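You operate a simulated robot arm through the tools that you are given. There is no shell and no other tool. Be economical: measure what you need, move in short steps, check, and stop when the job is done.

You are at the controls of a simulated robot arm. One attempt, no reset.

Task
Sweep the dirt patch into the dustpan and empty the pan into the bin.
Fine: stand the pan by the patch; broom and pan go back where they stood. Set down upright: yellow dustpan, red broom. What is to be rubbed or washed off counts as gone when no trace of it is left.

Only the result counts: the job must be done as asked and must still hold three seconds after the hand-in. Knocking over, shifting, dropping, spilling or breaking anything else fails it.

Robot
A 6-joint arm with a two-finger parallel gripper on a trunk, on a base that drives. Base frame: it is fixed to the floor where the robot stands at the start and does not move with it; the origin is under the middle of the robot, x ahead of it, y to its left, z up. Readings come in mm, rad, newtons and seconds.
With the tool pointing down near the work surface it reaches from about 220 to 560 mm from the robot's upright axis, wherever it stands. Its first joint turns from -2.897 to 2.897 rad. Places, roughly: bin [700, 600, 200]; dirt patch [100, 700, 0]. Payload 3.91 kg.
The tool frame sits at the grasp point between the pads (the TCP): z along the fingers, y along the line on which they close. The tips reach 30 mm beyond it. The gripper opens to 110 mm. The fingers are 20 mm wide and 10 mm thick; the gripper's body (48 by 112 mm) begins 55 mm behind the TCP.
Orientation is that of the tool frame in the base frame, as [roll, pitch, yaw] about the fixed x, y, z axes, in that order (R = Rz(yaw) Ry(pitch) Rx(roll)). With the fingers straight down and closing along the base's y, the tool's x points along the base's -x, its y along +y and its z along -z.

Tools
- The arm moves only by the tool arm_command. Its argument "moves" is a list of rows, each a list of 6 numbers: the shift along the tool's x, y, z in units of 300 mm (1.0 is 300 mm), then the turn, a rotation vector about the tool's x, y, z in units of 45 degrees (1.0 is 45 degrees). In form: [[x, y, z, ax, ay, az], ...]. A call has 1 to 8 rows; each row is the pose to reach, as a shift and turn from the pose commanded when the call began, along the tool's axes at that moment. "fingers" is the finger opening in m, from 0 to 0.11, set as the call begins (left out, the last holds). A call with a number of a shift or a turn outside -1 to 1 is refused whole. A row lasts 0.2 s, in which the tool goes at most 50 mm and 0.15 rad; a call with a longer step from one row to the next is refused whole, and so is a gripper value outside its range. Where a pose cannot be reached the arm comes as near as it can. A force on the tool above 90 N (or 10 N above the force at the start of the call, whichever is more), or a blocked arm, ends the call early, and 0.2 s more pass. Each finger travels about 45 mm/s and halts on what it meets, pressing with about 37 N; the grip force reading is that of the motor and also rises with nothing between the fingers. The clock runs only during rows and for 0.2 s after the last one: add rows that repeat a pose to give the fingers time. The reply holds the time, the measured pose of the TCP, the force on the tool along the base axes, the opening and the grip force, in the units named above and with some noise, with the torque about the TCP (base axes, N m) and any sound that the robot's microphone picked up, and new pictures: "views" is both (left out), scene, wrist or none.
- Cameras (640 x 400 px; columns grow to the right, rows downward): "scene" is now at [-5.1, 176.3, 1392.3]; the picture's right is [0.38, -0.92, 0.00], its down [-0.81, -0.34, -0.47] and it looks along [0.44, 0.18, -0.88] (base axes); focal length 247 px, centre (320, 200). "wrist" rides on the gripper at [71, 22, -107] in the tool frame; the picture's right is [-0.29, 0.96, 0.00], its down [-0.76, -0.23, -0.61] and it looks along [-0.58, -0.18, 0.79] (tool axes); focal length 243 px, centre (320, 200). There is no depth. A picture from a camera that has moved, and an enlarged one, comes with that camera's place and axes in the base frame and with its lens. The place of the scene camera against the robot may be out by one fixed shift of up to 12 mm in any direction.
- slide_trunk(by): slides the trunk up (or, below 0, down) by that many mm; the arm and the scene camera ride with it, the base frame stays. It gives what a move gives, with no picture.
- roll_base(legs): drives the robot by 1 to 6 legs, each [ahead, left, turn to the left] in mm, mm and rad, along the robot's own axes; the way and the turn of a leg run together, so that a leg with both is an arc; at most 1500 mm and 3.142 rad a leg. The arm and the cameras ride along, it lands a little off, and it stops where it bumps. It gives what a move gives, and a new picture of the scene camera.
- aim_head(pan, tilt): turns the head with the scene camera to pan (to the left, within 1.501 rad either way) and tilt (down, from -0.506 to 1.204), counted from straight ahead of the robot. It gives what a move gives, and a new picture of the scene camera.
- zoom(camera, box): a new picture of the part [left, top, right, bottom] of that camera's present view, enlarged. No time passes.
- hand_in(): hands the job in; it is judged then, once.

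Work in short steps. Places have to be worked out from the pictures, the camera data and where the tool is seen: move nearer, look again, correct. Check each grasp and each placing, and mend what went wrong. You have 120 turns and 260 pictures in all, those below and enlarged ones among them. Open the gripper and draw the arm clear of the work before you hand the job in, unless the task says otherwise; then end with one line.

The tools are called after "Request:" as a command line: name --pt "numbers of a row" for each row, then --argument value for the rest, lists and objects as JSON in quotes. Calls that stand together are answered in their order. arm_command: Moves the arm, as the interface text tells. Its arguments: {"type":"object","properties":{"moves":{"type":"array"},"fingers":{"type":"number"},"views":{"type":"string","enum":["both","scene","wrist","none"]}},"required":["moves"]} The other tools are called the same way: slide_trunk (by) slides the trunk up or down; roll_base (legs) drives the base; aim_head (pan, tilt) turns the head that bears the scene camera; zoom (camera, box) takes an enlarged picture of a part of a camera's view; hand_in () hands the job in.

At the start:

```text
time: 0.0
tool_pos: [209.2, 338.7, 918.2]
ee_rot: [3.141, 0.0, 3.141]
force: [-0.7, 0.2, 0.8]
wrist_torque: [-0.01, 0.02, 0.02]
width: 110.1
gripper_force: 0.1
trunk travel left (down, up): [-375.0, 215.0]
robot x, y, heading: [0.5, -1.0, 0.001]
head pan, tilt: [0.391, 1.079]
```

scene: 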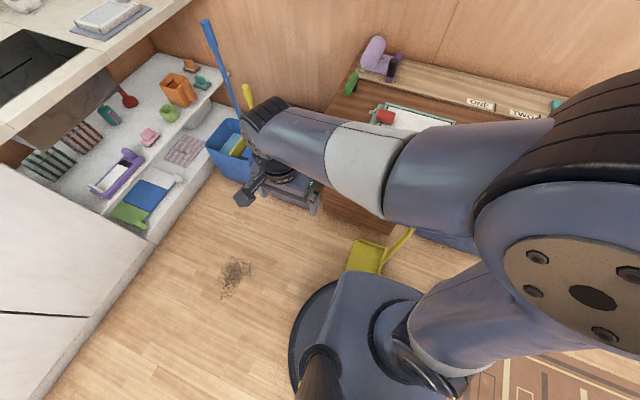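
wrist: 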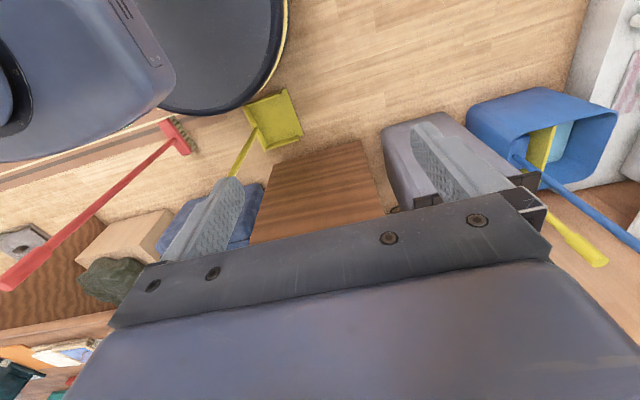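

The grey box under the gripper is probably the bin, the yellow pan is near (460, 90), and the red broom is further to the right. I'll turn the head to find the broom.

Request:
aim_head --pan -0.5 --tilt 0.9

Request:
zoom --camera "wrist" --box '[0, 0, 400, 250]'

```text
time: 1.2
tool_pos: [210.4, 339.3, 918.5]
ee_rot: [-3.141, -0.001, 3.141]
force: [0.5, 0.8, 0.4]
wrist_torque: [0.0, 0.01, -0.03]
width: 110.2
gripper_force: 0.1
trunk travel left (down, up): [-375.0, 215.0]
robot x, y, heading: [1.8, -0.8, -0.001]
head pan, tilt: [-0.499, 0.901]
camera scene: at [1.5, 115.6, 1404.8], right [-0.48, -0.88, 0.0], down [-0.69, 0.37, -0.62], along [0.55, -0.3, -0.78], focal length 247 px, centre (320, 200)
```

scene: 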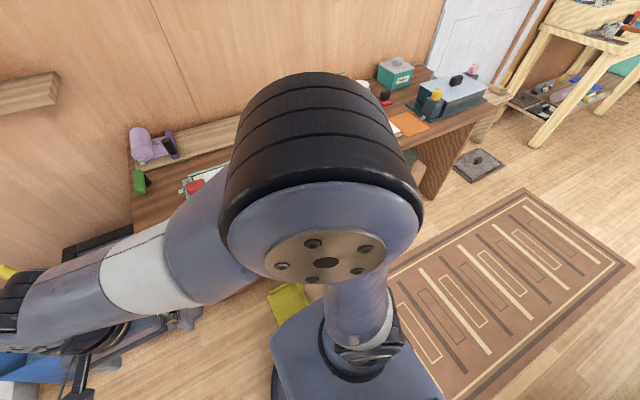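

```text
1.60 times, centred on (200, 125) of wrist
camera zoom: at [139.5, 362.4, 1027.5], right [0.29, 0.96, 0.0], down [0.76, -0.23, 0.61], along [0.58, -0.18, -0.79], focal length 388 px, centre (512, 320)
```

zoom: 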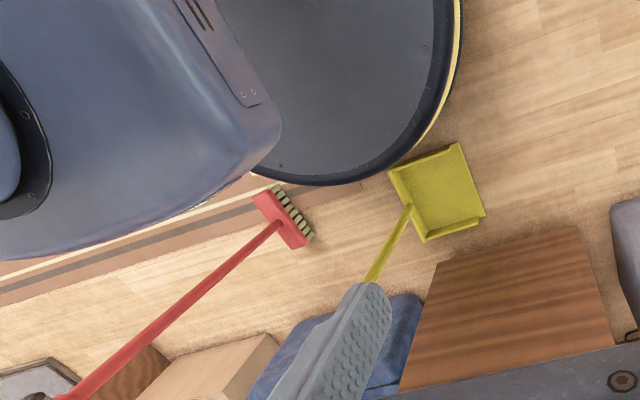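

The broom and pan handles look upright in the wrist view: the broom near (400, -380), about 740 tall, and the pan handle near (434, -30). I'll shift the tool toward the pan, staying high, for a better look.

Request:
arm_command --pt "0 -0.15 0 0 0 0" --pt "0 -0.3 0 0 0 0" --pt "0 -0.45 0 0 0 0" --pt "0 -0.6 0 0 0 0" --pt "0 -0.75 0 0 0 0" --pt "0 -0.9 0 0 0 0" --pt "0 -0.9 0 0 0 0"

```text
time: 2.8
tool_pos: [209.8, 70.9, 917.6]
ee_rot: [-3.141, 0.001, -3.141]
force: [0.3, -0.5, 0.3]
wrist_torque: [0.01, -0.02, 0.0]
width: 109.9
gripper_force: 0.1
trunk travel left (down, up): [-375.0, 215.0]
robot x, y, heading: [1.2, -1.0, -0.007]
head pan, tilt: [-0.499, 0.901]
camera scene: at [1.3, 115.5, 1404.8], right [-0.48, -0.88, 0.0], down [-0.69, 0.38, -0.62], along [0.55, -0.3, -0.78], focal length 247 px, centre (320, 200)
camera wrist: at [138.9, 93.6, 1026.5], right [0.29, 0.96, 0.0], down [0.76, -0.23, 0.61], along [0.58, -0.18, -0.79], focal length 243 px, centre (320, 200)
```

scene: 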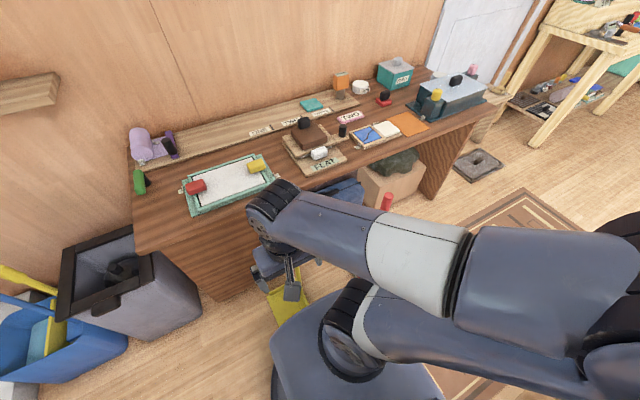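
wrist: 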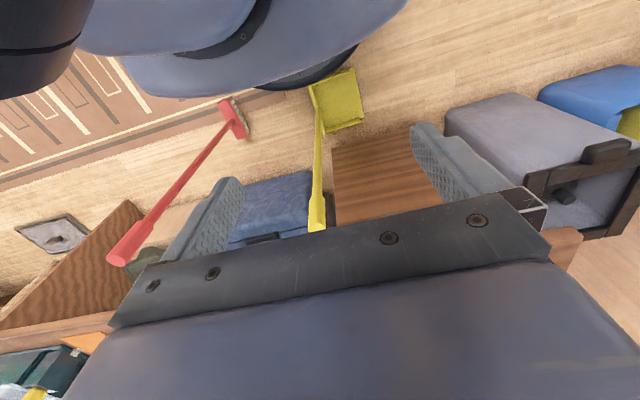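

The broom stands vertically at about (371, -363) with its top near z 746. The pan handle top is near (434, -5, 705), with the mouth facing +y. I'll move above the pan handle, still high.

Request:
arm_command --pt "-0.14 -0.06 0 0 0 0" --pt "-0.28 -0.12 0 0 0 0" --pt "-0.42 -0.18 0 0 0 0" --pt "-0.56 -0.24 0 0 0 0" --pt "-0.7 -0.25 0 0 0 0" --pt "-0.75 -0.25 0 0 0 0" --pt "-0.75 -0.25 0 0 0 0"

```text
time: 4.4
tool_pos: [435.0, -7.6, 917.6]
ee_rot: [-3.141, 0.0, 3.141]
force: [0.0, 0.9, 0.2]
wrist_torque: [0.02, 0.02, 0.01]
width: 110.1
gripper_force: 0.1
trunk travel left (down, up): [-375.0, 215.0]
robot x, y, heading: [-2.3, 1.6, -0.003]
head pan, tilt: [-0.499, 0.901]
camera scene: at [1.6, 115.5, 1404.8], right [-0.48, -0.88, 0.0], down [-0.69, 0.38, -0.62], along [0.55, -0.3, -0.78], focal length 247 px, centre (320, 200)
camera wrist: at [363.8, 14.4, 1026.9], right [0.29, 0.96, 0.0], down [0.76, -0.23, 0.61], along [0.58, -0.18, -0.79], focal length 243 px, centre (320, 200)
```

scene: 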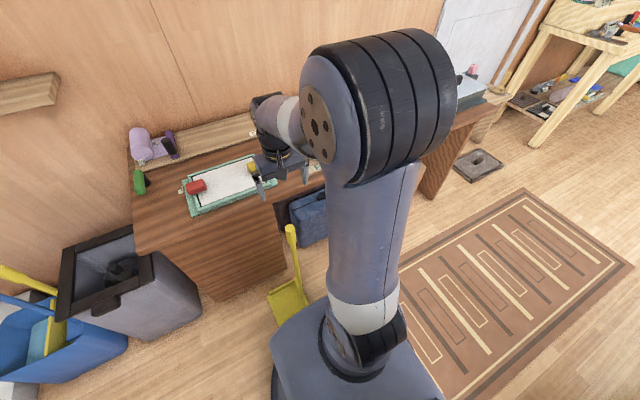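
wrist: 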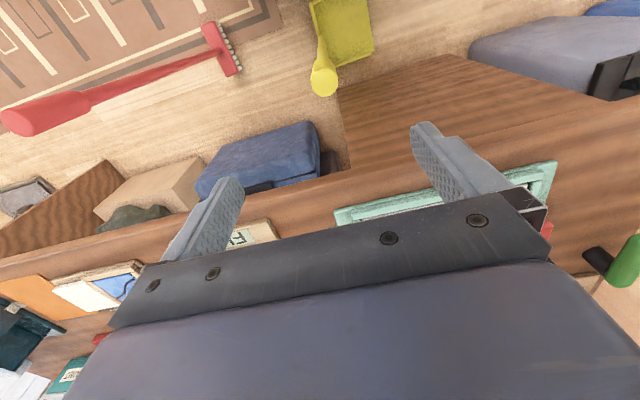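

The handle top triangulates to (430, -2, 712). I'll align and descend to just above it, then check.

Request:
arm_command --pt "0.017 0.02 0.12 0 0 0" --pt "0.017 0.02 0.26 0 0 0" --pt "0.017 0.02 0.4 0 0 0" --pt "0.017 0.02 0.5 0 0 0" --pt "0.017 0.02 0.5 0 0 0"

```text
time: 5.6
tool_pos: [432.3, 0.7, 769.3]
ee_rot: [3.141, 0.0, 3.141]
force: [-0.7, 0.2, -0.4]
wrist_torque: [-0.01, 0.0, 0.0]
width: 110.0
gripper_force: 0.1
trunk travel left (down, up): [-375.0, 215.0]
robot x, y, heading: [-1.7, -2.2, 0.003]
head pan, tilt: [-0.499, 0.901]
camera scene: at [1.7, 115.5, 1404.8], right [-0.48, -0.88, 0.0], down [-0.69, 0.38, -0.62], along [0.55, -0.3, -0.78], focal length 247 px, centre (320, 200)
camera wrist: at [360.9, 23.0, 878.5], right [0.29, 0.96, 0.0], down [0.76, -0.23, 0.61], along [0.58, -0.18, -0.79], focal length 243 px, centre (320, 200)
```

scene: 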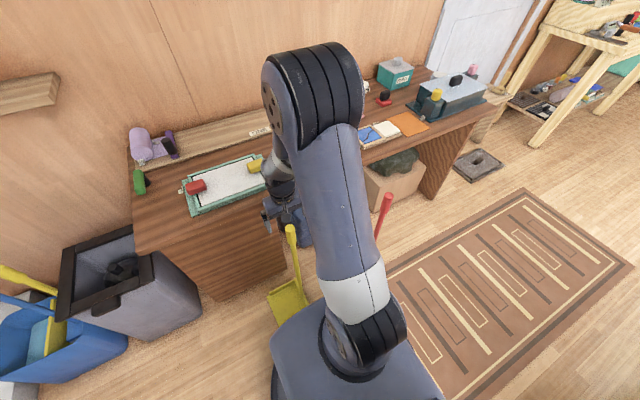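
wrist: 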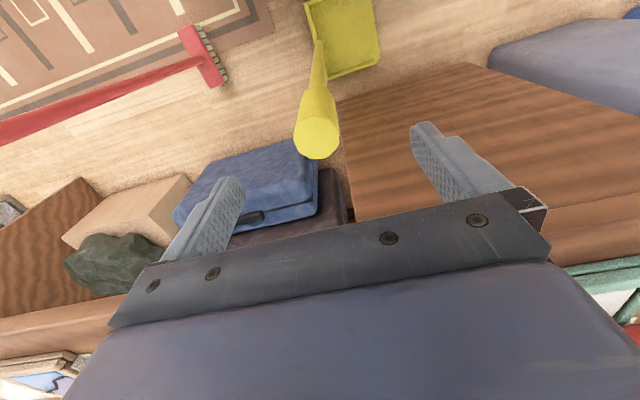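

It's aligned within a few mm and the handle is about 30 mm thick. I'll descend to z≈675 and close.

Request:
arm_command --pt "0.007 -0.008 0.15 0 0 0" --pt "0.007 -0.008 0.28 0 0 0" --pt "0.007 -0.008 0.313 0 0 0" --pt "0.007 -0.008 0.313 0 0 0" --views "wrist"

Request:
arm_command --pt "0 0 0 0 0 0" --pt "0 0 0 0 0 0" --pt "0 0 0 0 0 0" --pt "0 0 0 0 0 0" --pt "0 0 0 0 0 0" --pt "0 0 0 0 0 0" --fingers 0.015 --views "wrist"

```text
time: 6.6
tool_pos: [430.1, -4.3, 676.6]
ee_rot: [-3.141, 0.0, 3.141]
force: [0.1, 0.2, -0.3]
wrist_torque: [-0.02, -0.04, 0.01]
width: 110.2
gripper_force: 0.1
trunk travel left (down, up): [-375.0, 215.0]
robot x, y, heading: [0.4, -0.2, -0.002]
head pan, tilt: [-0.499, 0.901]
camera wrist: at [359.9, 19.7, 785.7], right [0.29, 0.96, 0.0], down [0.76, -0.23, 0.61], along [0.58, -0.18, -0.79], focal length 243 px, centre (320, 200)
```

wrist: 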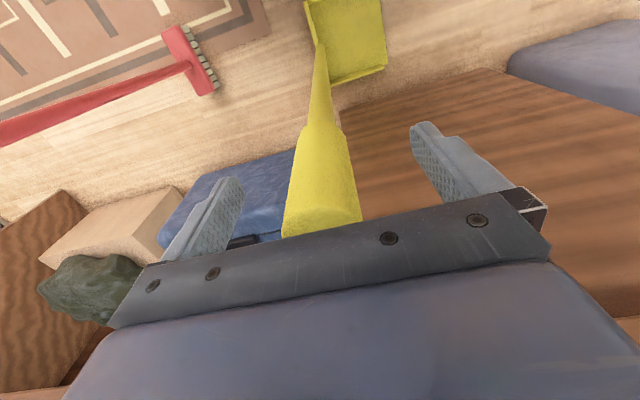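

```text
time: 8.0
tool_pos: [430.1, -3.4, 677.7]
ee_rot: [3.141, 0.001, 3.14]
force: [0.4, 3.9, 0.7]
wrist_torque: [1.48, -0.03, 0.01]
width: 31.9
gripper_force: 36.8
trunk travel left (down, up): [-375.0, 215.0]
robot x, y, heading: [1.3, 0.1, 0.002]
head pan, tilt: [-0.499, 0.901]
camera wrist: at [359.9, 19.9, 786.0], right [0.29, 0.96, 0.0], down [0.76, -0.23, 0.61], along [0.58, -0.18, -0.79], focal length 243 px, centre (320, 200)
```

wrist: 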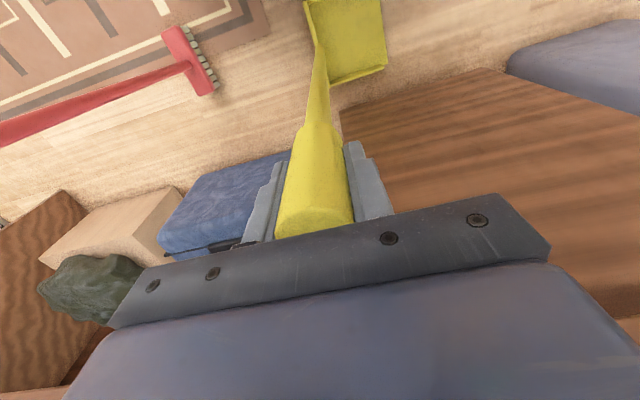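

The pan is gripped. Its home is TCP (430, -3.5, 677.7) with this orientation. I'll lift it and look to the left for the dirt and free floor.

Request:
arm_command --pt "0 0 -0.1 0 0 0" --pt "0 0 -0.2 0 0 0" --pt "0 0 -0.3 0 0 0" --pt "0 0 -0.3 0 0 0" --views "wrist"

Request:
aim_head --pan 1.4 --tilt 0.9

```text
time: 9.0
tool_pos: [430.1, -1.4, 767.5]
ee_rot: [-3.14, 0.0, -3.14]
force: [-0.2, 0.0, -6.1]
wrist_torque: [-0.52, -0.07, -0.02]
width: 31.8
gripper_force: 37.0
trunk travel left (down, up): [-375.0, 215.0]
robot x, y, heading: [2.9, -0.4, -0.0]
head pan, tilt: [-0.499, 0.901]
camera wrist: at [360.0, 20.3, 875.7], right [0.29, 0.96, 0.0], down [0.76, -0.23, 0.61], along [0.58, -0.18, -0.79], focal length 243 px, centre (320, 200)
```

wrist: 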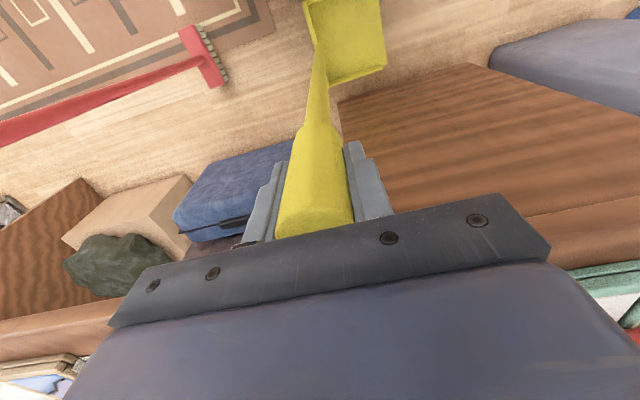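

```text
time: 10.9
tool_pos: [430.5, -2.3, 767.7]
ee_rot: [3.141, 0.0, -3.141]
force: [-0.1, 0.7, -6.0]
wrist_torque: [-0.39, -0.03, -0.03]
width: 31.9
gripper_force: 36.5
trunk travel left (down, up): [-375.0, 215.0]
robot x, y, heading: [0.5, 1.5, -0.004]
head pan, tilt: [1.4, 0.901]
camera scene: at [-51.5, 226.1, 1404.8], right [0.99, -0.17, 0.0], down [-0.13, -0.77, -0.62], along [0.11, 0.61, -0.78], focal length 247 px, centre (320, 200)
```

scene: 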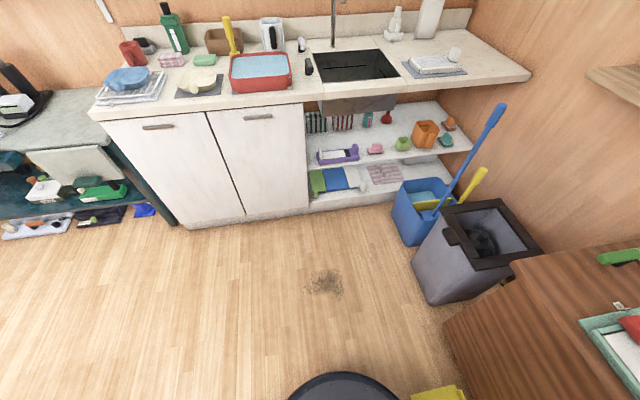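

Now the dirt, bin and floor are clearly visible, and the left side is free. I'll zoom on the dirt and the bin.

Request:
zoom --camera "scene" --box '[260, 240, 388, 320]'

Request:
zoom --camera "scene" --box '[390, 170, 582, 290]'

```text
5.00 times, centred on (324, 280) of scene
camera zoom: at [-51.5, 226.1, 1404.8], right [0.99, -0.17, 0.0], down [-0.13, -0.77, -0.62], along [0.11, 0.61, -0.78], focal length 1237 px, centre (300, -200)
```

zoom: 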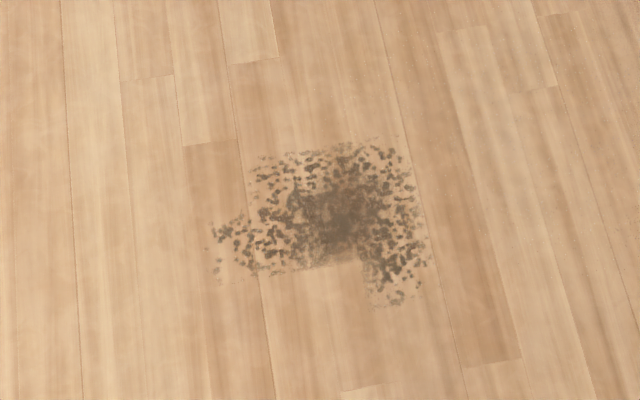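

```text
3.33 times, centred on (486, 230) of scene
camera zoom: at [-51.5, 226.1, 1404.8], right [0.99, -0.17, 0.0], down [-0.13, -0.77, -0.62], along [0.11, 0.61, -0.78], focal length 825 px, centre (-233, 100)
```

zoom: 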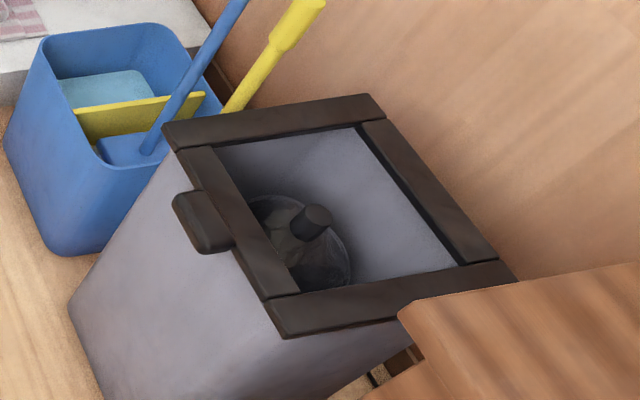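

The dirt spans about x -60..180, y 611..811, and the bin rim is near z 470 with its centre about (790, 660). I'll drive diagonally back-left so the arm can work along y with the pan held level.

Request:
roll_base --legs '[[-400, 500, 0]]'

Request:
aim_head --pan 0.3 --tilt 1.0

```text
time: 14.5
tool_pos: [23.5, 502.6, 766.8]
ee_rot: [-3.141, -0.001, 3.134]
force: [-0.8, 0.1, -6.3]
wrist_torque: [-0.51, -0.07, -0.05]
width: 31.7
gripper_force: 37.3
trunk travel left (down, up): [-375.0, 215.0]
robot x, y, heading: [-407.0, 504.7, -0.007]
head pan, tilt: [1.4, 0.901]
camera scene: at [-456.7, 735.3, 1404.8], right [0.98, -0.18, 0.0], down [-0.14, -0.77, -0.62], along [0.11, 0.61, -0.78], focal length 247 px, centre (320, 200)
```

scene: 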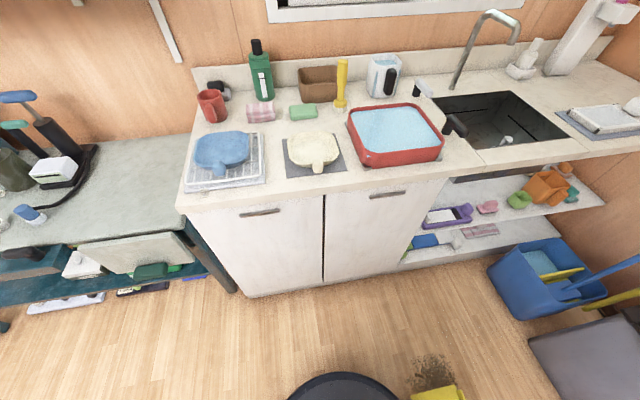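

```text
time: 15.8
tool_pos: [23.7, 503.8, 767.2]
ee_rot: [-3.141, 0.0, 3.134]
force: [0.9, 0.0, -6.3]
wrist_torque: [-0.41, -0.02, 0.0]
width: 31.8
gripper_force: 36.7
trunk travel left (down, up): [-375.0, 215.0]
robot x, y, heading: [-406.4, 508.7, -0.009]
head pan, tilt: [0.3, 1.0]
camera scene: at [-403.5, 681.2, 1397.6], right [0.29, -0.96, 0.0], down [-0.81, -0.24, -0.54], along [0.52, 0.16, -0.84], focal length 247 px, centre (320, 200)
```

scene: 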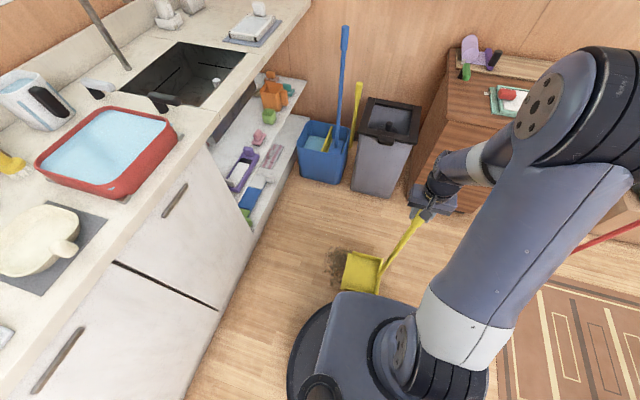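

The robot landed at (-407, 506). I'll zoom on the pan and dirt to measure both.

Request:
zoom --camera "scene" --box '[300, 220, 428, 300]'

```text
5.00 times, centred on (364, 260) of scene
camera zoom: at [-403.5, 681.2, 1397.6], right [0.29, -0.96, 0.0], down [-0.81, -0.24, -0.54], along [0.52, 0.16, -0.84], focal length 1237 px, centre (100, -100)
```

zoom: 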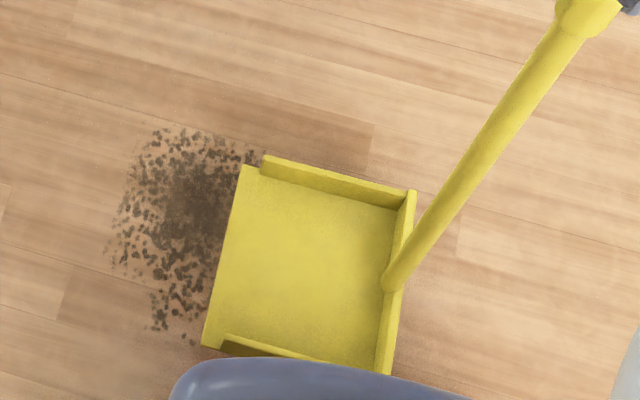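

The pan mouth is 200 wide and 172 ahead of the handle; the dirt covers x -55..178, y 611..805. I'll put the pan handle at (63, 360) so the mouth lies at y≈532.

Request:
arm_command --pt "-0.04 -0.14 0 0 0 -0.005" --pt "-0.08 -0.28 0 0 0 -0.0095" --pt "-0.12 -0.42 0 0 0 -0.0095" --pt "-0.135 -0.477 0 0 0 -0.0095" --pt "-0.135 -0.477 0.1 0 0 -0.0095" --pt "-0.135 -0.477 0.2 0 0 -0.0095" --pt "-0.135 -0.477 0.27 0 0 -0.0095" --pt "-0.135 -0.477 0.27 0 0 -0.0095" --views "wrist"

```text
time: 17.6
tool_pos: [60.6, 359.8, 685.5]
ee_rot: [3.141, 0.001, -3.141]
force: [0.1, 0.0, -6.5]
wrist_torque: [-0.45, -0.05, 0.0]
width: 31.6
gripper_force: 37.4
trunk travel left (down, up): [-375.0, 215.0]
robot x, y, heading: [-409.9, 509.6, -0.01]
head pan, tilt: [0.3, 1.0]
camera wrist: at [-10.1, 382.6, 794.1], right [0.29, 0.96, 0.0], down [0.76, -0.23, 0.61], along [0.58, -0.18, -0.79], focal length 243 px, centre (320, 200)
```

wrist: 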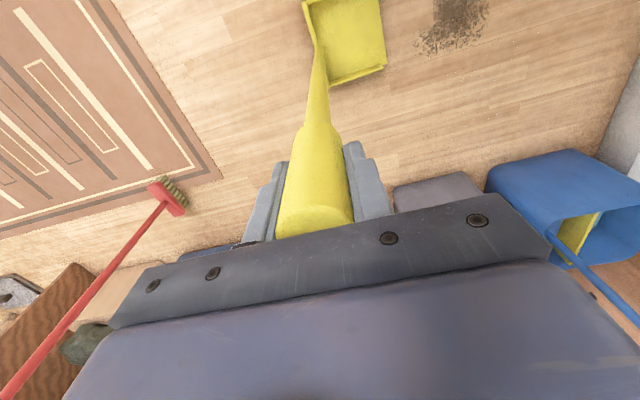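

I'll lower the last 8 mm, checking force, then release.

Request:
arm_command --pt "0 0 0.015 0 0 0" --pt "0 0 0.027 0 0 0" --pt "0 0 0.027 0 0 0" --views "none"

Request:
arm_command --pt "0 0 0 0 0 0" --pt "0 0 0 0 0 0" --pt "0 0 0 0 0 0" --pt "0 0 0 0 0 0" --pt "0 0 0 0 0 0" --fingers 0.11 --views "scene"

```text
time: 18.4
tool_pos: [61.9, 360.2, 678.0]
ee_rot: [-3.142, 0.002, 3.141]
force: [0.1, -0.8, 11.1]
wrist_torque: [1.0, 1.18, 0.13]
width: 31.6
gripper_force: 36.7
trunk travel left (down, up): [-375.0, 215.0]
robot x, y, heading: [-405.7, 510.1, -0.005]
head pan, tilt: [0.3, 1.0]
```

```text
time: 19.6
tool_pos: [61.0, 359.2, 679.0]
ee_rot: [3.141, -0.001, 3.141]
force: [-0.5, -0.8, 0.7]
wrist_torque: [0.0, -0.01, 0.04]
width: 110.0
gripper_force: 0.0
trunk travel left (down, up): [-375.0, 215.0]
robot x, y, heading: [-404.1, 506.5, -0.012]
head pan, tilt: [0.3, 1.0]
camera scene: at [-403.7, 681.1, 1397.6], right [0.29, -0.96, 0.0], down [-0.81, -0.24, -0.54], along [0.52, 0.16, -0.84], focal length 247 px, centre (320, 200)
```

scene: 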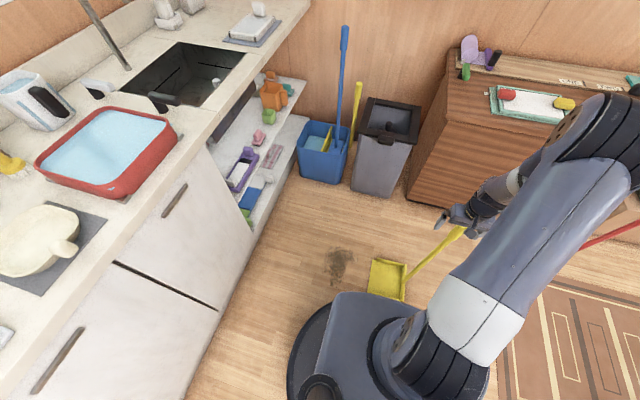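

The pan is standing. I'll raise the arm clear and look to the right for obstacles before driving back for the broom.

Request:
arm_command --pt "0 0 -0.15 0 0 0" --pt "0 0 -0.3 0 0 0" --pt "0 0 -0.45 0 0 0" --pt "0 0 -0.6 0 0 0" --pt "0 0 -0.75 0 0 0" --pt "0 0 -0.8 0 0 0" --pt "0 0 -0.8 0 0 0" --views "none"

Request:
aim_head --pan -1.3 --tilt 0.8

```text
time: 21.2
tool_pos: [64.6, 359.4, 918.2]
ee_rot: [3.141, 0.002, 3.141]
force: [-0.4, 0.9, 0.0]
wrist_torque: [0.0, -0.01, 0.01]
width: 109.9
gripper_force: 0.0
trunk travel left (down, up): [-375.0, 215.0]
robot x, y, heading: [-412.3, 505.2, -0.008]
head pan, tilt: [0.3, 1.0]
```

```text
time: 22.9
tool_pos: [64.0, 359.8, 917.3]
ee_rot: [3.141, 0.0, -3.141]
force: [-0.1, -0.1, 0.2]
wrist_torque: [-0.02, -0.05, 0.01]
width: 110.0
gripper_force: 0.1
trunk travel left (down, up): [-375.0, 215.0]
robot x, y, heading: [-403.6, 509.4, -0.004]
head pan, tilt: [-1.3, 0.799]
camera scene: at [-449.4, 583.1, 1412.7], right [-0.97, -0.26, 0.0], down [-0.19, 0.69, -0.7], along [0.18, -0.67, -0.72], focal length 247 px, centre (320, 200)
```

scene: 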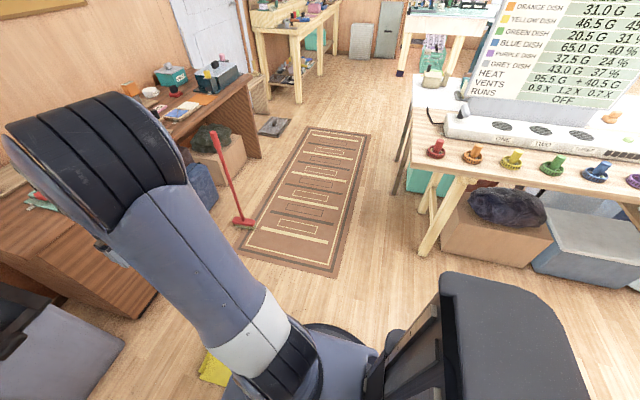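

The corridor at x≈-400 is clear. I'll drive -y first, then diagonally to stand near the broom.

Request:
roll_base --legs '[[0, -550, 0], [290, -230, 0.0]]'

Request:
arm_command --pt "0 0 0 0 0 0" --views "wrist"

```text
time: 28.0
tool_pos: [357.8, -414.3, 916.9]
ee_rot: [-3.142, -0.001, -3.12]
force: [0.2, 0.8, 0.3]
wrist_torque: [-0.02, 0.0, -0.01]
width: 110.2
gripper_force: 0.1
trunk travel left (down, up): [-375.0, 215.0]
robot x, y, heading: [-118.9, -277.7, 0.015]
head pan, tilt: [-1.3, 0.799]
camera scene: at [-160.7, -203.1, 1412.7], right [-0.96, -0.28, 0.0], down [-0.2, 0.69, -0.7], along [0.2, -0.67, -0.72], focal length 247 px, centre (320, 200)
```

scene: 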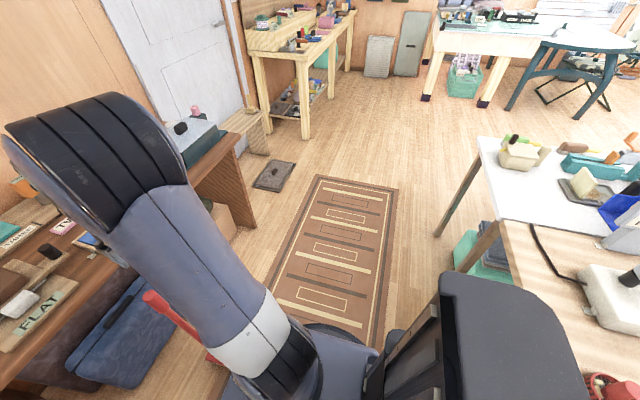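

```text
time: 28.4
tool_pos: [357.4, -415.2, 917.5]
ee_rot: [-3.141, 0.002, -3.119]
force: [-0.2, 0.3, -0.5]
wrist_torque: [0.0, 0.0, 0.04]
width: 110.2
gripper_force: 0.0
trunk travel left (down, up): [-375.0, 215.0]
robot x, y, heading: [-114.8, -279.3, 0.016]
head pan, tilt: [-1.3, 0.799]
camera wrist: at [286.8, -394.1, 1025.7], right [0.27, 0.96, 0.0], down [0.76, -0.21, 0.61], along [0.59, -0.16, -0.79], focal length 243 px, centre (320, 200)
```

wrist: 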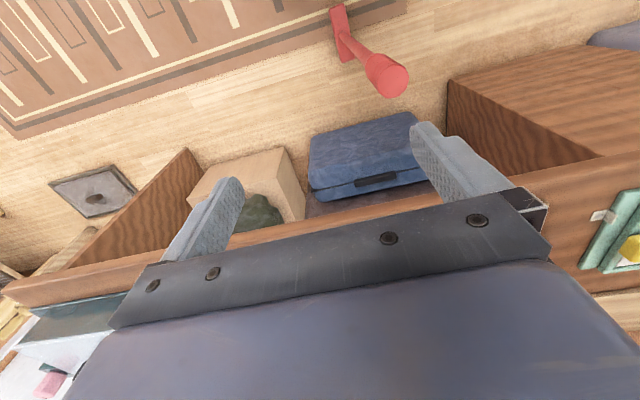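

The broom top now looks to be near (361, -335). I'll move over it, square the yaw, and descend partway for a closer check.

Request:
arm_command --pt "-0.01 0.13 0 0 0 0.0275" --pt "-0.021 0.266 0 0 0 0.0275" --pt "-0.021 0.266 0.14 0 0 0.0275" --pt "-0.021 0.266 0.28 0 0 0.0275" --pt "-0.021 0.266 0.3 0 0 0.0275" --pt "-0.021 0.266 0.3 0 0 0.0275" --views "wrist"

```text
time: 29.8
tool_pos: [359.6, -334.7, 825.6]
ee_rot: [-3.141, 0.0, 3.141]
force: [0.0, -0.3, -0.5]
wrist_torque: [0.01, -0.02, 0.03]
width: 109.9
gripper_force: 0.1
trunk travel left (down, up): [-375.0, 215.0]
robot x, y, heading: [-116.4, -277.3, 0.013]
head pan, tilt: [-1.3, 0.799]
camera wrist: at [290.5, -312.4, 935.4], right [0.29, 0.96, 0.0], down [0.76, -0.23, 0.61], along [0.58, -0.18, -0.79], focal length 243 px, centre (320, 200)
```

wrist: 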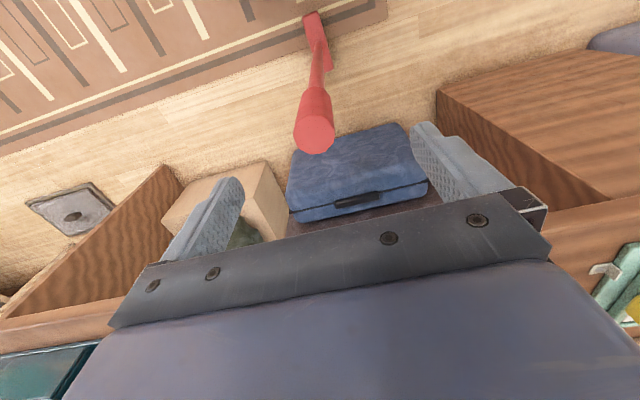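

The broom top is at (357, -337, ~757), matching the TCP. I'll descend to z≈716 and close.

Request:
arm_command --pt "0.008 -0.008 0.12 0 0 0" --pt "0.008 -0.008 0.25 0 0 0" --pt "0.008 -0.008 0.35 0 0 0" --pt "0.008 -0.008 0.365 0 0 0" --pt "0.008 -0.008 0.365 0 0 0" --views "wrist"

Request:
arm_command --pt "0 0 0 0 0 0" --pt "0 0 0 0 0 0" --pt "0 0 0 0 0 0" --pt "0 0 0 0 0 0" --pt "0 0 0 0 0 0" --pt "0 0 0 0 0 0" --fingers 0.012 --views "wrist"

```text
time: 31.0
tool_pos: [361.1, -337.7, 718.9]
ee_rot: [-3.141, -0.001, -3.141]
force: [0.4, 0.1, -0.5]
wrist_torque: [-0.02, -0.02, -0.01]
width: 110.2
gripper_force: 0.0
trunk travel left (down, up): [-375.0, 215.0]
robot x, y, heading: [-116.6, -276.0, 0.011]
head pan, tilt: [-1.3, 0.799]
camera wrist: at [291.0, -314.8, 827.4], right [0.29, 0.96, 0.0], down [0.76, -0.23, 0.61], along [0.58, -0.18, -0.79], focal length 243 px, centre (320, 200)
```

wrist: 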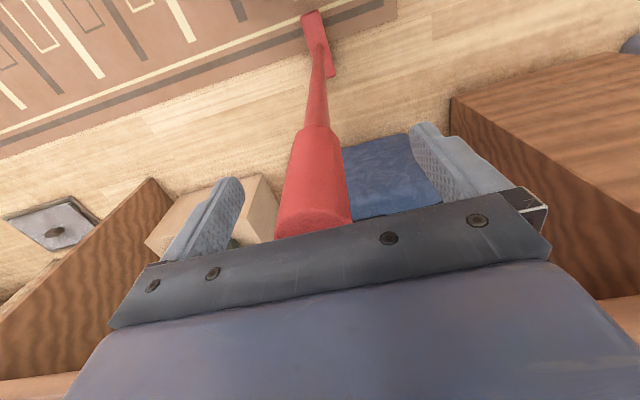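

```text
time: 32.4
tool_pos: [362.1, -338.1, 720.3]
ee_rot: [3.142, 0.0, -3.141]
force: [0.5, -2.4, 0.0]
wrist_torque: [-1.05, 0.09, -0.08]
width: 31.7
gripper_force: 37.3
trunk travel left (down, up): [-375.0, 215.0]
robot x, y, heading: [-118.3, -277.2, 0.01]
head pan, tilt: [-1.3, 0.799]
camera wrist: at [290.9, -314.9, 827.6], right [0.29, 0.96, 0.0], down [0.76, -0.23, 0.61], along [0.58, -0.18, -0.79], focal length 243 px, centre (320, 200)
```

wrist: 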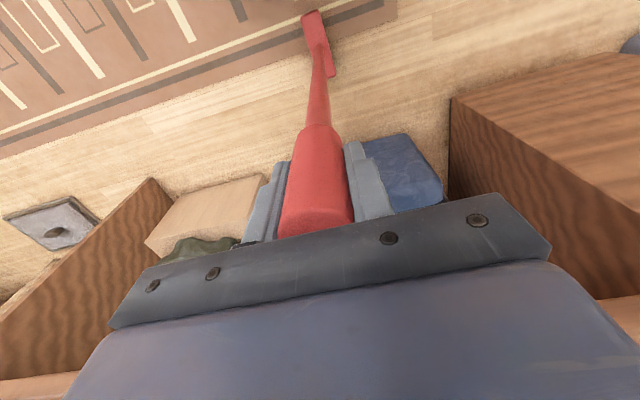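

The broom is gripped; its home TCP is (361.5, -338, 719.5). I'll lift 200 mm and drive back wide (x≈-560) so the broom head doesn't meet the pan handle.

Request:
arm_command --pt "0 0 -0.12 0 0 0" --pt "0 0 -0.25 0 0 0" --pt "0 0 -0.4 0 0 0" --pt "0 0 -0.55 0 0 0" --pt "0 0 -0.67 0 0 0" --pt "0 0 -0.67 0 0 0" --views "wrist"

Request:
roll_base --legs '[[-440, 227, -0.01], [0, 630, 0]]'

```text
time: 33.8
tool_pos: [360.1, -339.9, 918.2]
ee_rot: [3.141, -0.001, -3.141]
force: [-0.1, -0.2, -6.0]
wrist_torque: [0.31, 0.04, 0.01]
width: 31.8
gripper_force: 36.8
trunk travel left (down, up): [-375.0, 215.0]
robot x, y, heading: [-116.1, -277.3, 0.017]
head pan, tilt: [-1.3, 0.799]
camera wrist: at [289.0, -316.9, 1027.5], right [0.29, 0.96, 0.0], down [0.76, -0.23, 0.61], along [0.58, -0.18, -0.79], focal length 243 px, centre (320, 200)
```

wrist: 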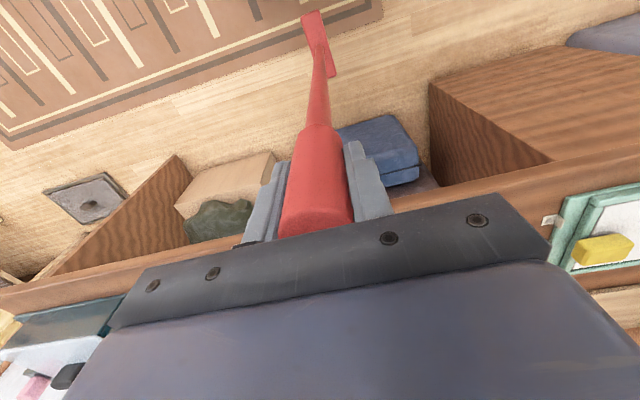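

```text
time: 40.0
tool_pos: [-83.9, 525.0, 919.0]
ee_rot: [-3.141, 0.0, 3.121]
force: [-0.3, 0.7, -6.6]
wrist_torque: [0.35, 0.05, 0.0]
width: 31.4
gripper_force: 37.0
trunk travel left (down, up): [-375.0, 215.0]
robot x, y, heading: [-556.1, 597.2, -0.014]
head pan, tilt: [-1.3, 0.799]
camera scene: at [-600.1, 673.0, 1412.7], right [-0.97, -0.26, 0.0], down [-0.19, 0.69, -0.7], along [0.18, -0.67, -0.72], focal length 247 px, centre (320, 200)
```

scene: 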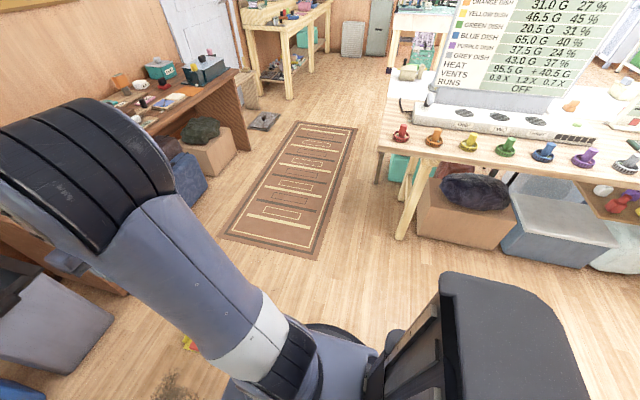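

I'll drive forward 150 and look at the work area.

Request:
roll_base --legs '[[150, 0, 0.012]]'

Request:
aim_head --pan 0.3 --tilt 1.1

Request:
zoom --camera "scene" --box '[300, 150, 460, 250]'

```text
time: 41.3
tool_pos: [61.9, 531.4, 918.8]
ee_rot: [3.141, 0.001, 3.134]
force: [-0.3, 1.1, -7.0]
wrist_torque: [-0.3, -0.04, -0.02]
width: 31.6
gripper_force: 37.2
trunk travel left (down, up): [-375.0, 215.0]
robot x, y, heading: [-413.6, 599.3, 0.007]
head pan, tilt: [-1.3, 0.799]
camera scene: at [-457.0, 672.3, 1412.7], right [-0.96, -0.27, 0.0], down [-0.2, 0.69, -0.7], along [0.19, -0.67, -0.72], focal length 247 px, centre (320, 200)
```

scene: 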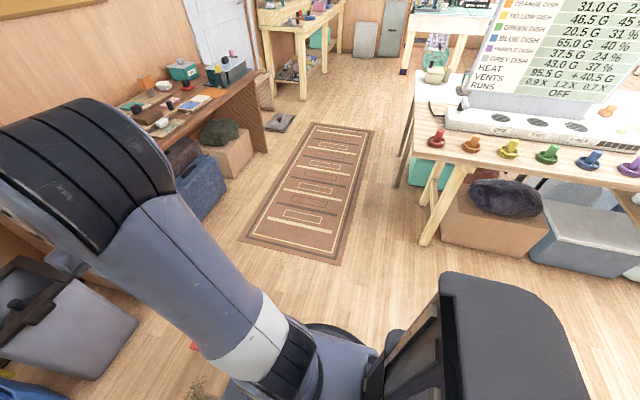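

```text
time: 43.0
tool_pos: [61.1, 533.0, 918.4]
ee_rot: [-3.141, 0.0, 3.134]
force: [0.0, -0.3, -6.5]
wrist_torque: [-0.3, -0.05, 0.02]
width: 31.6
gripper_force: 36.7
trunk travel left (down, up): [-375.0, 215.0]
robot x, y, heading: [-413.6, 597.6, 0.005]
head pan, tilt: [0.3, 1.1]
camera scene: at [-418.7, 768.9, 1391.0], right [0.3, -0.95, 0.0], down [-0.85, -0.27, -0.45], along [0.43, 0.14, -0.89], focal length 247 px, centre (320, 200)
```

scene: 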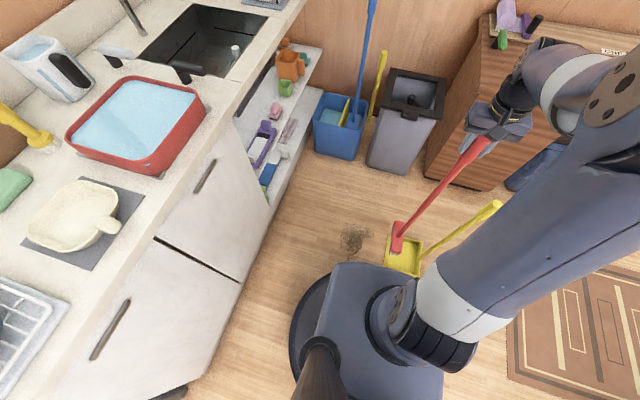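

```text
4.00 times, centred on (380, 200) of scene
camera zoom: at [-418.7, 768.9, 1391.0], right [0.3, -0.95, 0.0], down [-0.85, -0.27, -0.45], along [0.43, 0.14, -0.89], focal length 990 px, centre (80, 200)
```

zoom: 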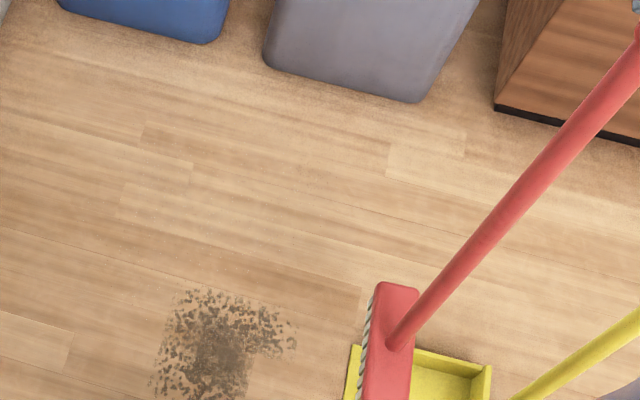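

The broom and pan are aligned with each other. I'll move the broom at height to the far side of the dirt, lane x≈115.

Request:
arm_command --pt "-0.02 0.15 0 0 0 -0.0095" --pt "-0.05 0.3 0 0 0 -0.0095" --pt "-0.08 0.45 0 0 0 -0.0095" --pt "-0.11 0.6 0 0 0 -0.0095" --pt "-0.14 0.75 0 0 0 -0.0095" --pt "-0.17 0.9 0 0 0 -0.0095" --pt "-0.172 0.999 0 0 0 -0.0095" --pt "-0.172 0.999 0 0 0 -0.0095" --views "none"

Request:
arm_command --pt "0 0.08 0.12 0 0 0" --pt "0 0.08 0.26 0 0 0" --pt "0 0.08 0.4 0 0 0" --pt "0 0.08 0.53 0 0 0" --pt "0 0.08 0.58 0 0 0" --pt "0 0.08 0.58 0 0 0" --views "scene"

Request:
zoom --camera "scene" --box '[300, 190, 460, 290]'

```text
time: 44.8
tool_pos: [115.3, 832.9, 920.2]
ee_rot: [-3.141, -0.002, -3.141]
force: [0.0, 0.0, -5.4]
wrist_torque: [0.34, -0.05, 0.01]
width: 31.7
gripper_force: 37.1
trunk travel left (down, up): [-375.0, 215.0]
robot x, y, heading: [-409.3, 598.2, 0.006]
head pan, tilt: [0.3, 1.1]
```

```text
time: 46.2
tool_pos: [115.3, 855.0, 740.7]
ee_rot: [3.14, 0.0, -3.141]
force: [0.4, 0.5, -5.7]
wrist_torque: [0.29, 0.0, -0.02]
width: 31.8
gripper_force: 36.9
trunk travel left (down, up): [-375.0, 215.0]
robot x, y, heading: [-413.0, 599.8, 0.005]
head pan, tilt: [0.3, 1.1]
camera scene: at [-418.6, 769.3, 1390.9], right [0.3, -0.95, 0.0], down [-0.85, -0.27, -0.45], along [0.43, 0.14, -0.89], focal length 247 px, centre (320, 200)
```

scene: 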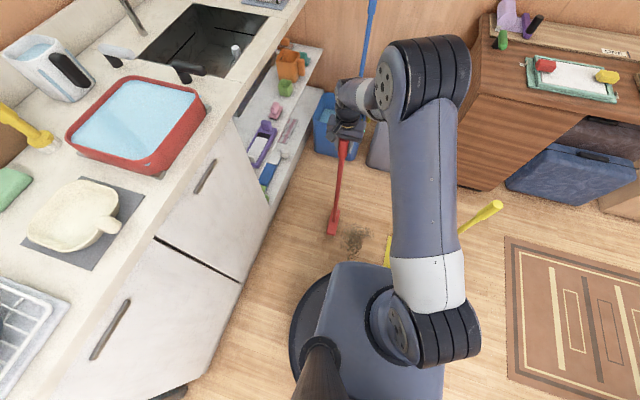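

```text
4.00 times, centred on (380, 240) of scene
camera zoom: at [-418.6, 769.3, 1390.9], right [0.3, -0.95, 0.0], down [-0.85, -0.27, -0.45], along [0.43, 0.14, -0.89], focal length 990 px, centre (80, 40)
```

zoom: 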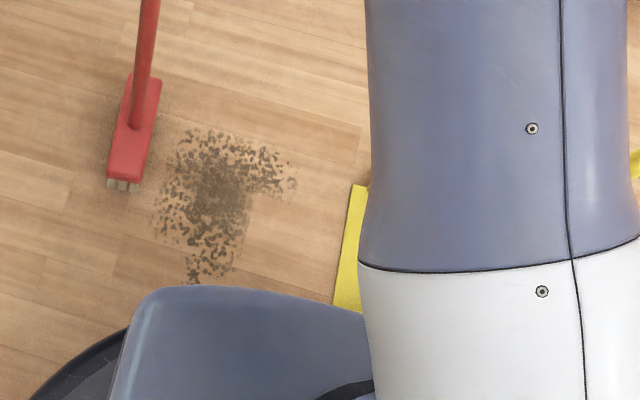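

The head is beyond the dirt. I'll lower it to the floor and make a short sweep to see how the dirt reacts.

Request:
arm_command --pt "0 0 0.03 0 0 0" --pt "0 0 0.06 0 0 0" --pt "0 0 0.07 0 0 0" --pt "0 0 0.07 0 0 0" --views "none"

Request:
arm_command --pt "0 -0.06 0 0 0 0" --pt "0 -0.12 0 0 0 0" --pt "0 -0.18 0 0 0 0" --pt "0 -0.24 0 0 0 0" --pt "0 -0.3 0 0 0 0" --pt "0 -0.36 0 0 0 0" --pt "0 -0.42 0 0 0 0" --pt "0 -0.42 0 0 0 0" --views "none"

Request:
zoom --camera "scene" --box '[300, 190, 460, 290]'

```text
time: 47.2
tool_pos: [115.3, 855.2, 722.7]
ee_rot: [3.141, 0.001, 3.141]
force: [0.2, -0.2, -6.3]
wrist_torque: [-0.33, -0.04, -0.02]
width: 31.6
gripper_force: 37.1
trunk travel left (down, up): [-375.0, 215.0]
robot x, y, heading: [-410.5, 596.4, 0.006]
head pan, tilt: [0.3, 1.1]
```

```text
time: 49.0
tool_pos: [116.6, 730.1, 723.2]
ee_rot: [-3.141, -0.001, -3.14]
force: [1.0, -0.1, -6.2]
wrist_torque: [0.3, -0.03, 0.02]
width: 31.6
gripper_force: 36.8
trunk travel left (down, up): [-375.0, 215.0]
robot x, y, heading: [-413.0, 600.3, 0.006]
head pan, tilt: [0.3, 1.1]
```

```text
4.00 times, centred on (380, 240) of scene
camera zoom: at [-418.6, 769.1, 1391.0], right [0.3, -0.95, 0.0], down [-0.85, -0.27, -0.45], along [0.43, 0.14, -0.89], focal length 990 px, centre (80, 40)
```

zoom: 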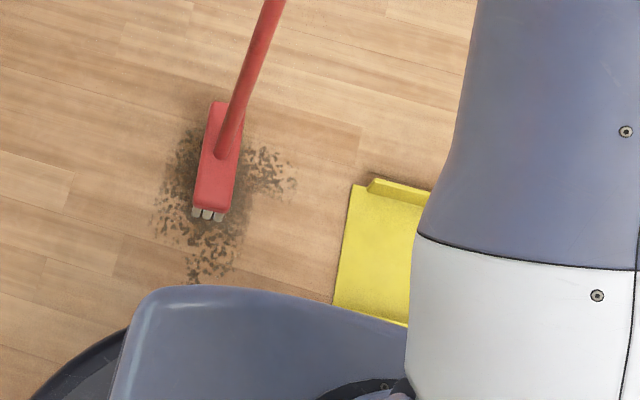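

The broom is still ~3 mm above the floor, so the dirt didn't move. I'll go back to the start and lower until contact shows in the force.

Request:
arm_command --pt "0 0.15 -0.05 0 0 0" --pt "0 0.3 -0.05 0 0 0" --pt "0 0.42 -0.05 0 0 0" --pt "0 0.42 0 0 0 0" --pt "0 0.42 0.01 0 0 0" --pt "0 0.42 0.013 0 0 0" --pt "0 0.42 0.013 0 0 0" --views "none"

Request:
arm_command --pt "0 0 0.007 0 0 0" --pt "0 0 0.007 0 0 0" --views "none"

```text
time: 50.6
tool_pos: [115.9, 854.0, 723.6]
ee_rot: [3.142, 0.003, -3.141]
force: [-2.5, -1.1, 17.8]
wrist_torque: [-1.03, 1.0, -0.24]
width: 31.7
gripper_force: 37.1
trunk travel left (down, up): [-375.0, 215.0]
robot x, y, heading: [-413.1, 596.1, 0.011]
head pan, tilt: [0.3, 1.1]
```

```text
time: 51.2
tool_pos: [116.0, 854.5, 720.7]
ee_rot: [3.14, 0.004, -3.141]
force: [0.2, -1.9, 27.9]
wrist_torque: [-1.32, -0.06, -0.05]
width: 31.8
gripper_force: 37.0
trunk travel left (down, up): [-375.0, 215.0]
robot x, y, heading: [-412.9, 598.7, 0.002]
head pan, tilt: [0.3, 1.1]
```

Contact is made with about 30 N of pressing. I'll sweep to y≈650 and look.

Request:
arm_command --pt "0 -0.08 0 0 0 0" --pt "0 -0.16 0 0 0 0" --pt "0 -0.24 0 0 0 0" --pt "0 -0.32 0 0 0 0" --pt "0 -0.4 0 0 0 0" --pt "0 -0.48 0 0 0 0" --pt "0 -0.56 0 0 0 0" --pt "0 -0.64 0 0 0 0" --views "none"

Request:
zoom --camera "scene" --box '[300, 190, 460, 290]'

```text
time: 53.0
tool_pos: [117.7, 663.9, 717.8]
ee_rot: [-3.141, -0.003, 3.141]
force: [0.2, 2.1, -2.7]
wrist_torque: [0.5, -0.28, 0.09]
width: 32.1
gripper_force: 36.5
trunk travel left (down, up): [-375.0, 215.0]
robot x, y, heading: [-414.6, 597.3, 0.005]
head pan, tilt: [0.3, 1.1]
```

```text
4.00 times, centred on (380, 240) of scene
camera zoom: at [-419.1, 769.2, 1390.9], right [0.3, -0.95, 0.0], down [-0.85, -0.27, -0.45], along [0.43, 0.14, -0.89], focal length 990 px, centre (80, 40)
```

zoom: 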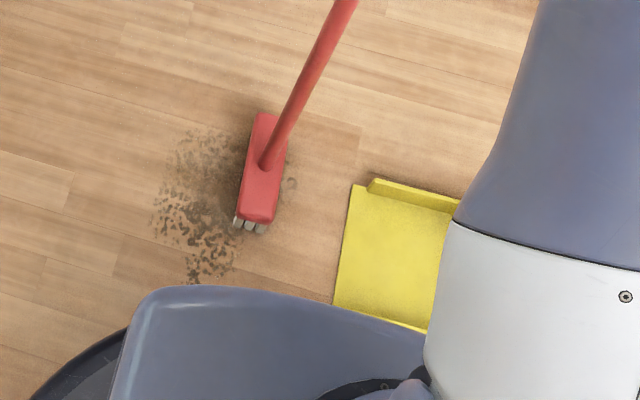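

The dirt fades where the bristles pass. I'll continue the stroke, converging to x≈63 and over the lip into the pan.

Request:
arm_command --pt "0.06 -0.09 0.002 0 0 0" --pt "0.12 -0.18 0.002 0 0 0" --pt "0.18 -0.27 0.002 0 0 0" --pt "0.18 -0.33 -0.025 0 0 0" --pt "0.18 -0.42 -0.025 0 0 0" --pt "0.18 -0.52 -0.025 0 0 0" --pt "0.18 -0.62 -0.025 0 0 0" --pt "0.18 -0.7 -0.025 0 0 0" --views "none"

Request:
zoom --camera "scene" --box '[300, 190, 460, 290]'

```text
time: 54.8
tool_pos: [60.0, 452.7, 725.3]
ee_rot: [3.141, -0.002, 3.14]
force: [0.1, 0.4, -5.1]
wrist_torque: [-0.4, 0.09, -0.01]
width: 31.6
gripper_force: 37.0
trunk travel left (down, up): [-375.0, 215.0]
robot x, y, heading: [-415.2, 602.7, 0.009]
head pan, tilt: [0.3, 1.1]
```

```text
4.00 times, centred on (380, 240) of scene
camera zoom: at [-418.7, 769.0, 1391.0], right [0.3, -0.95, 0.0], down [-0.85, -0.27, -0.45], along [0.43, 0.14, -0.89], focal length 990 px, centre (80, 40)
```

zoom: 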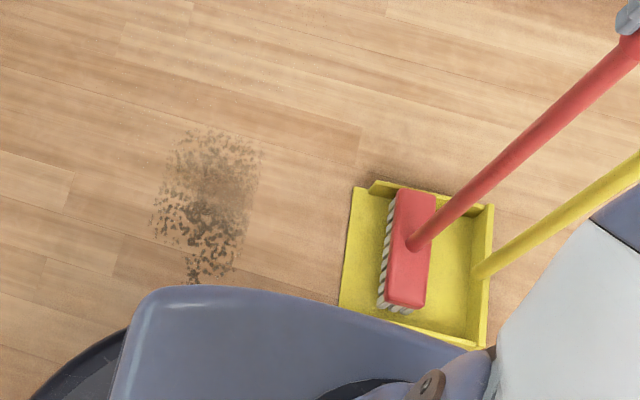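

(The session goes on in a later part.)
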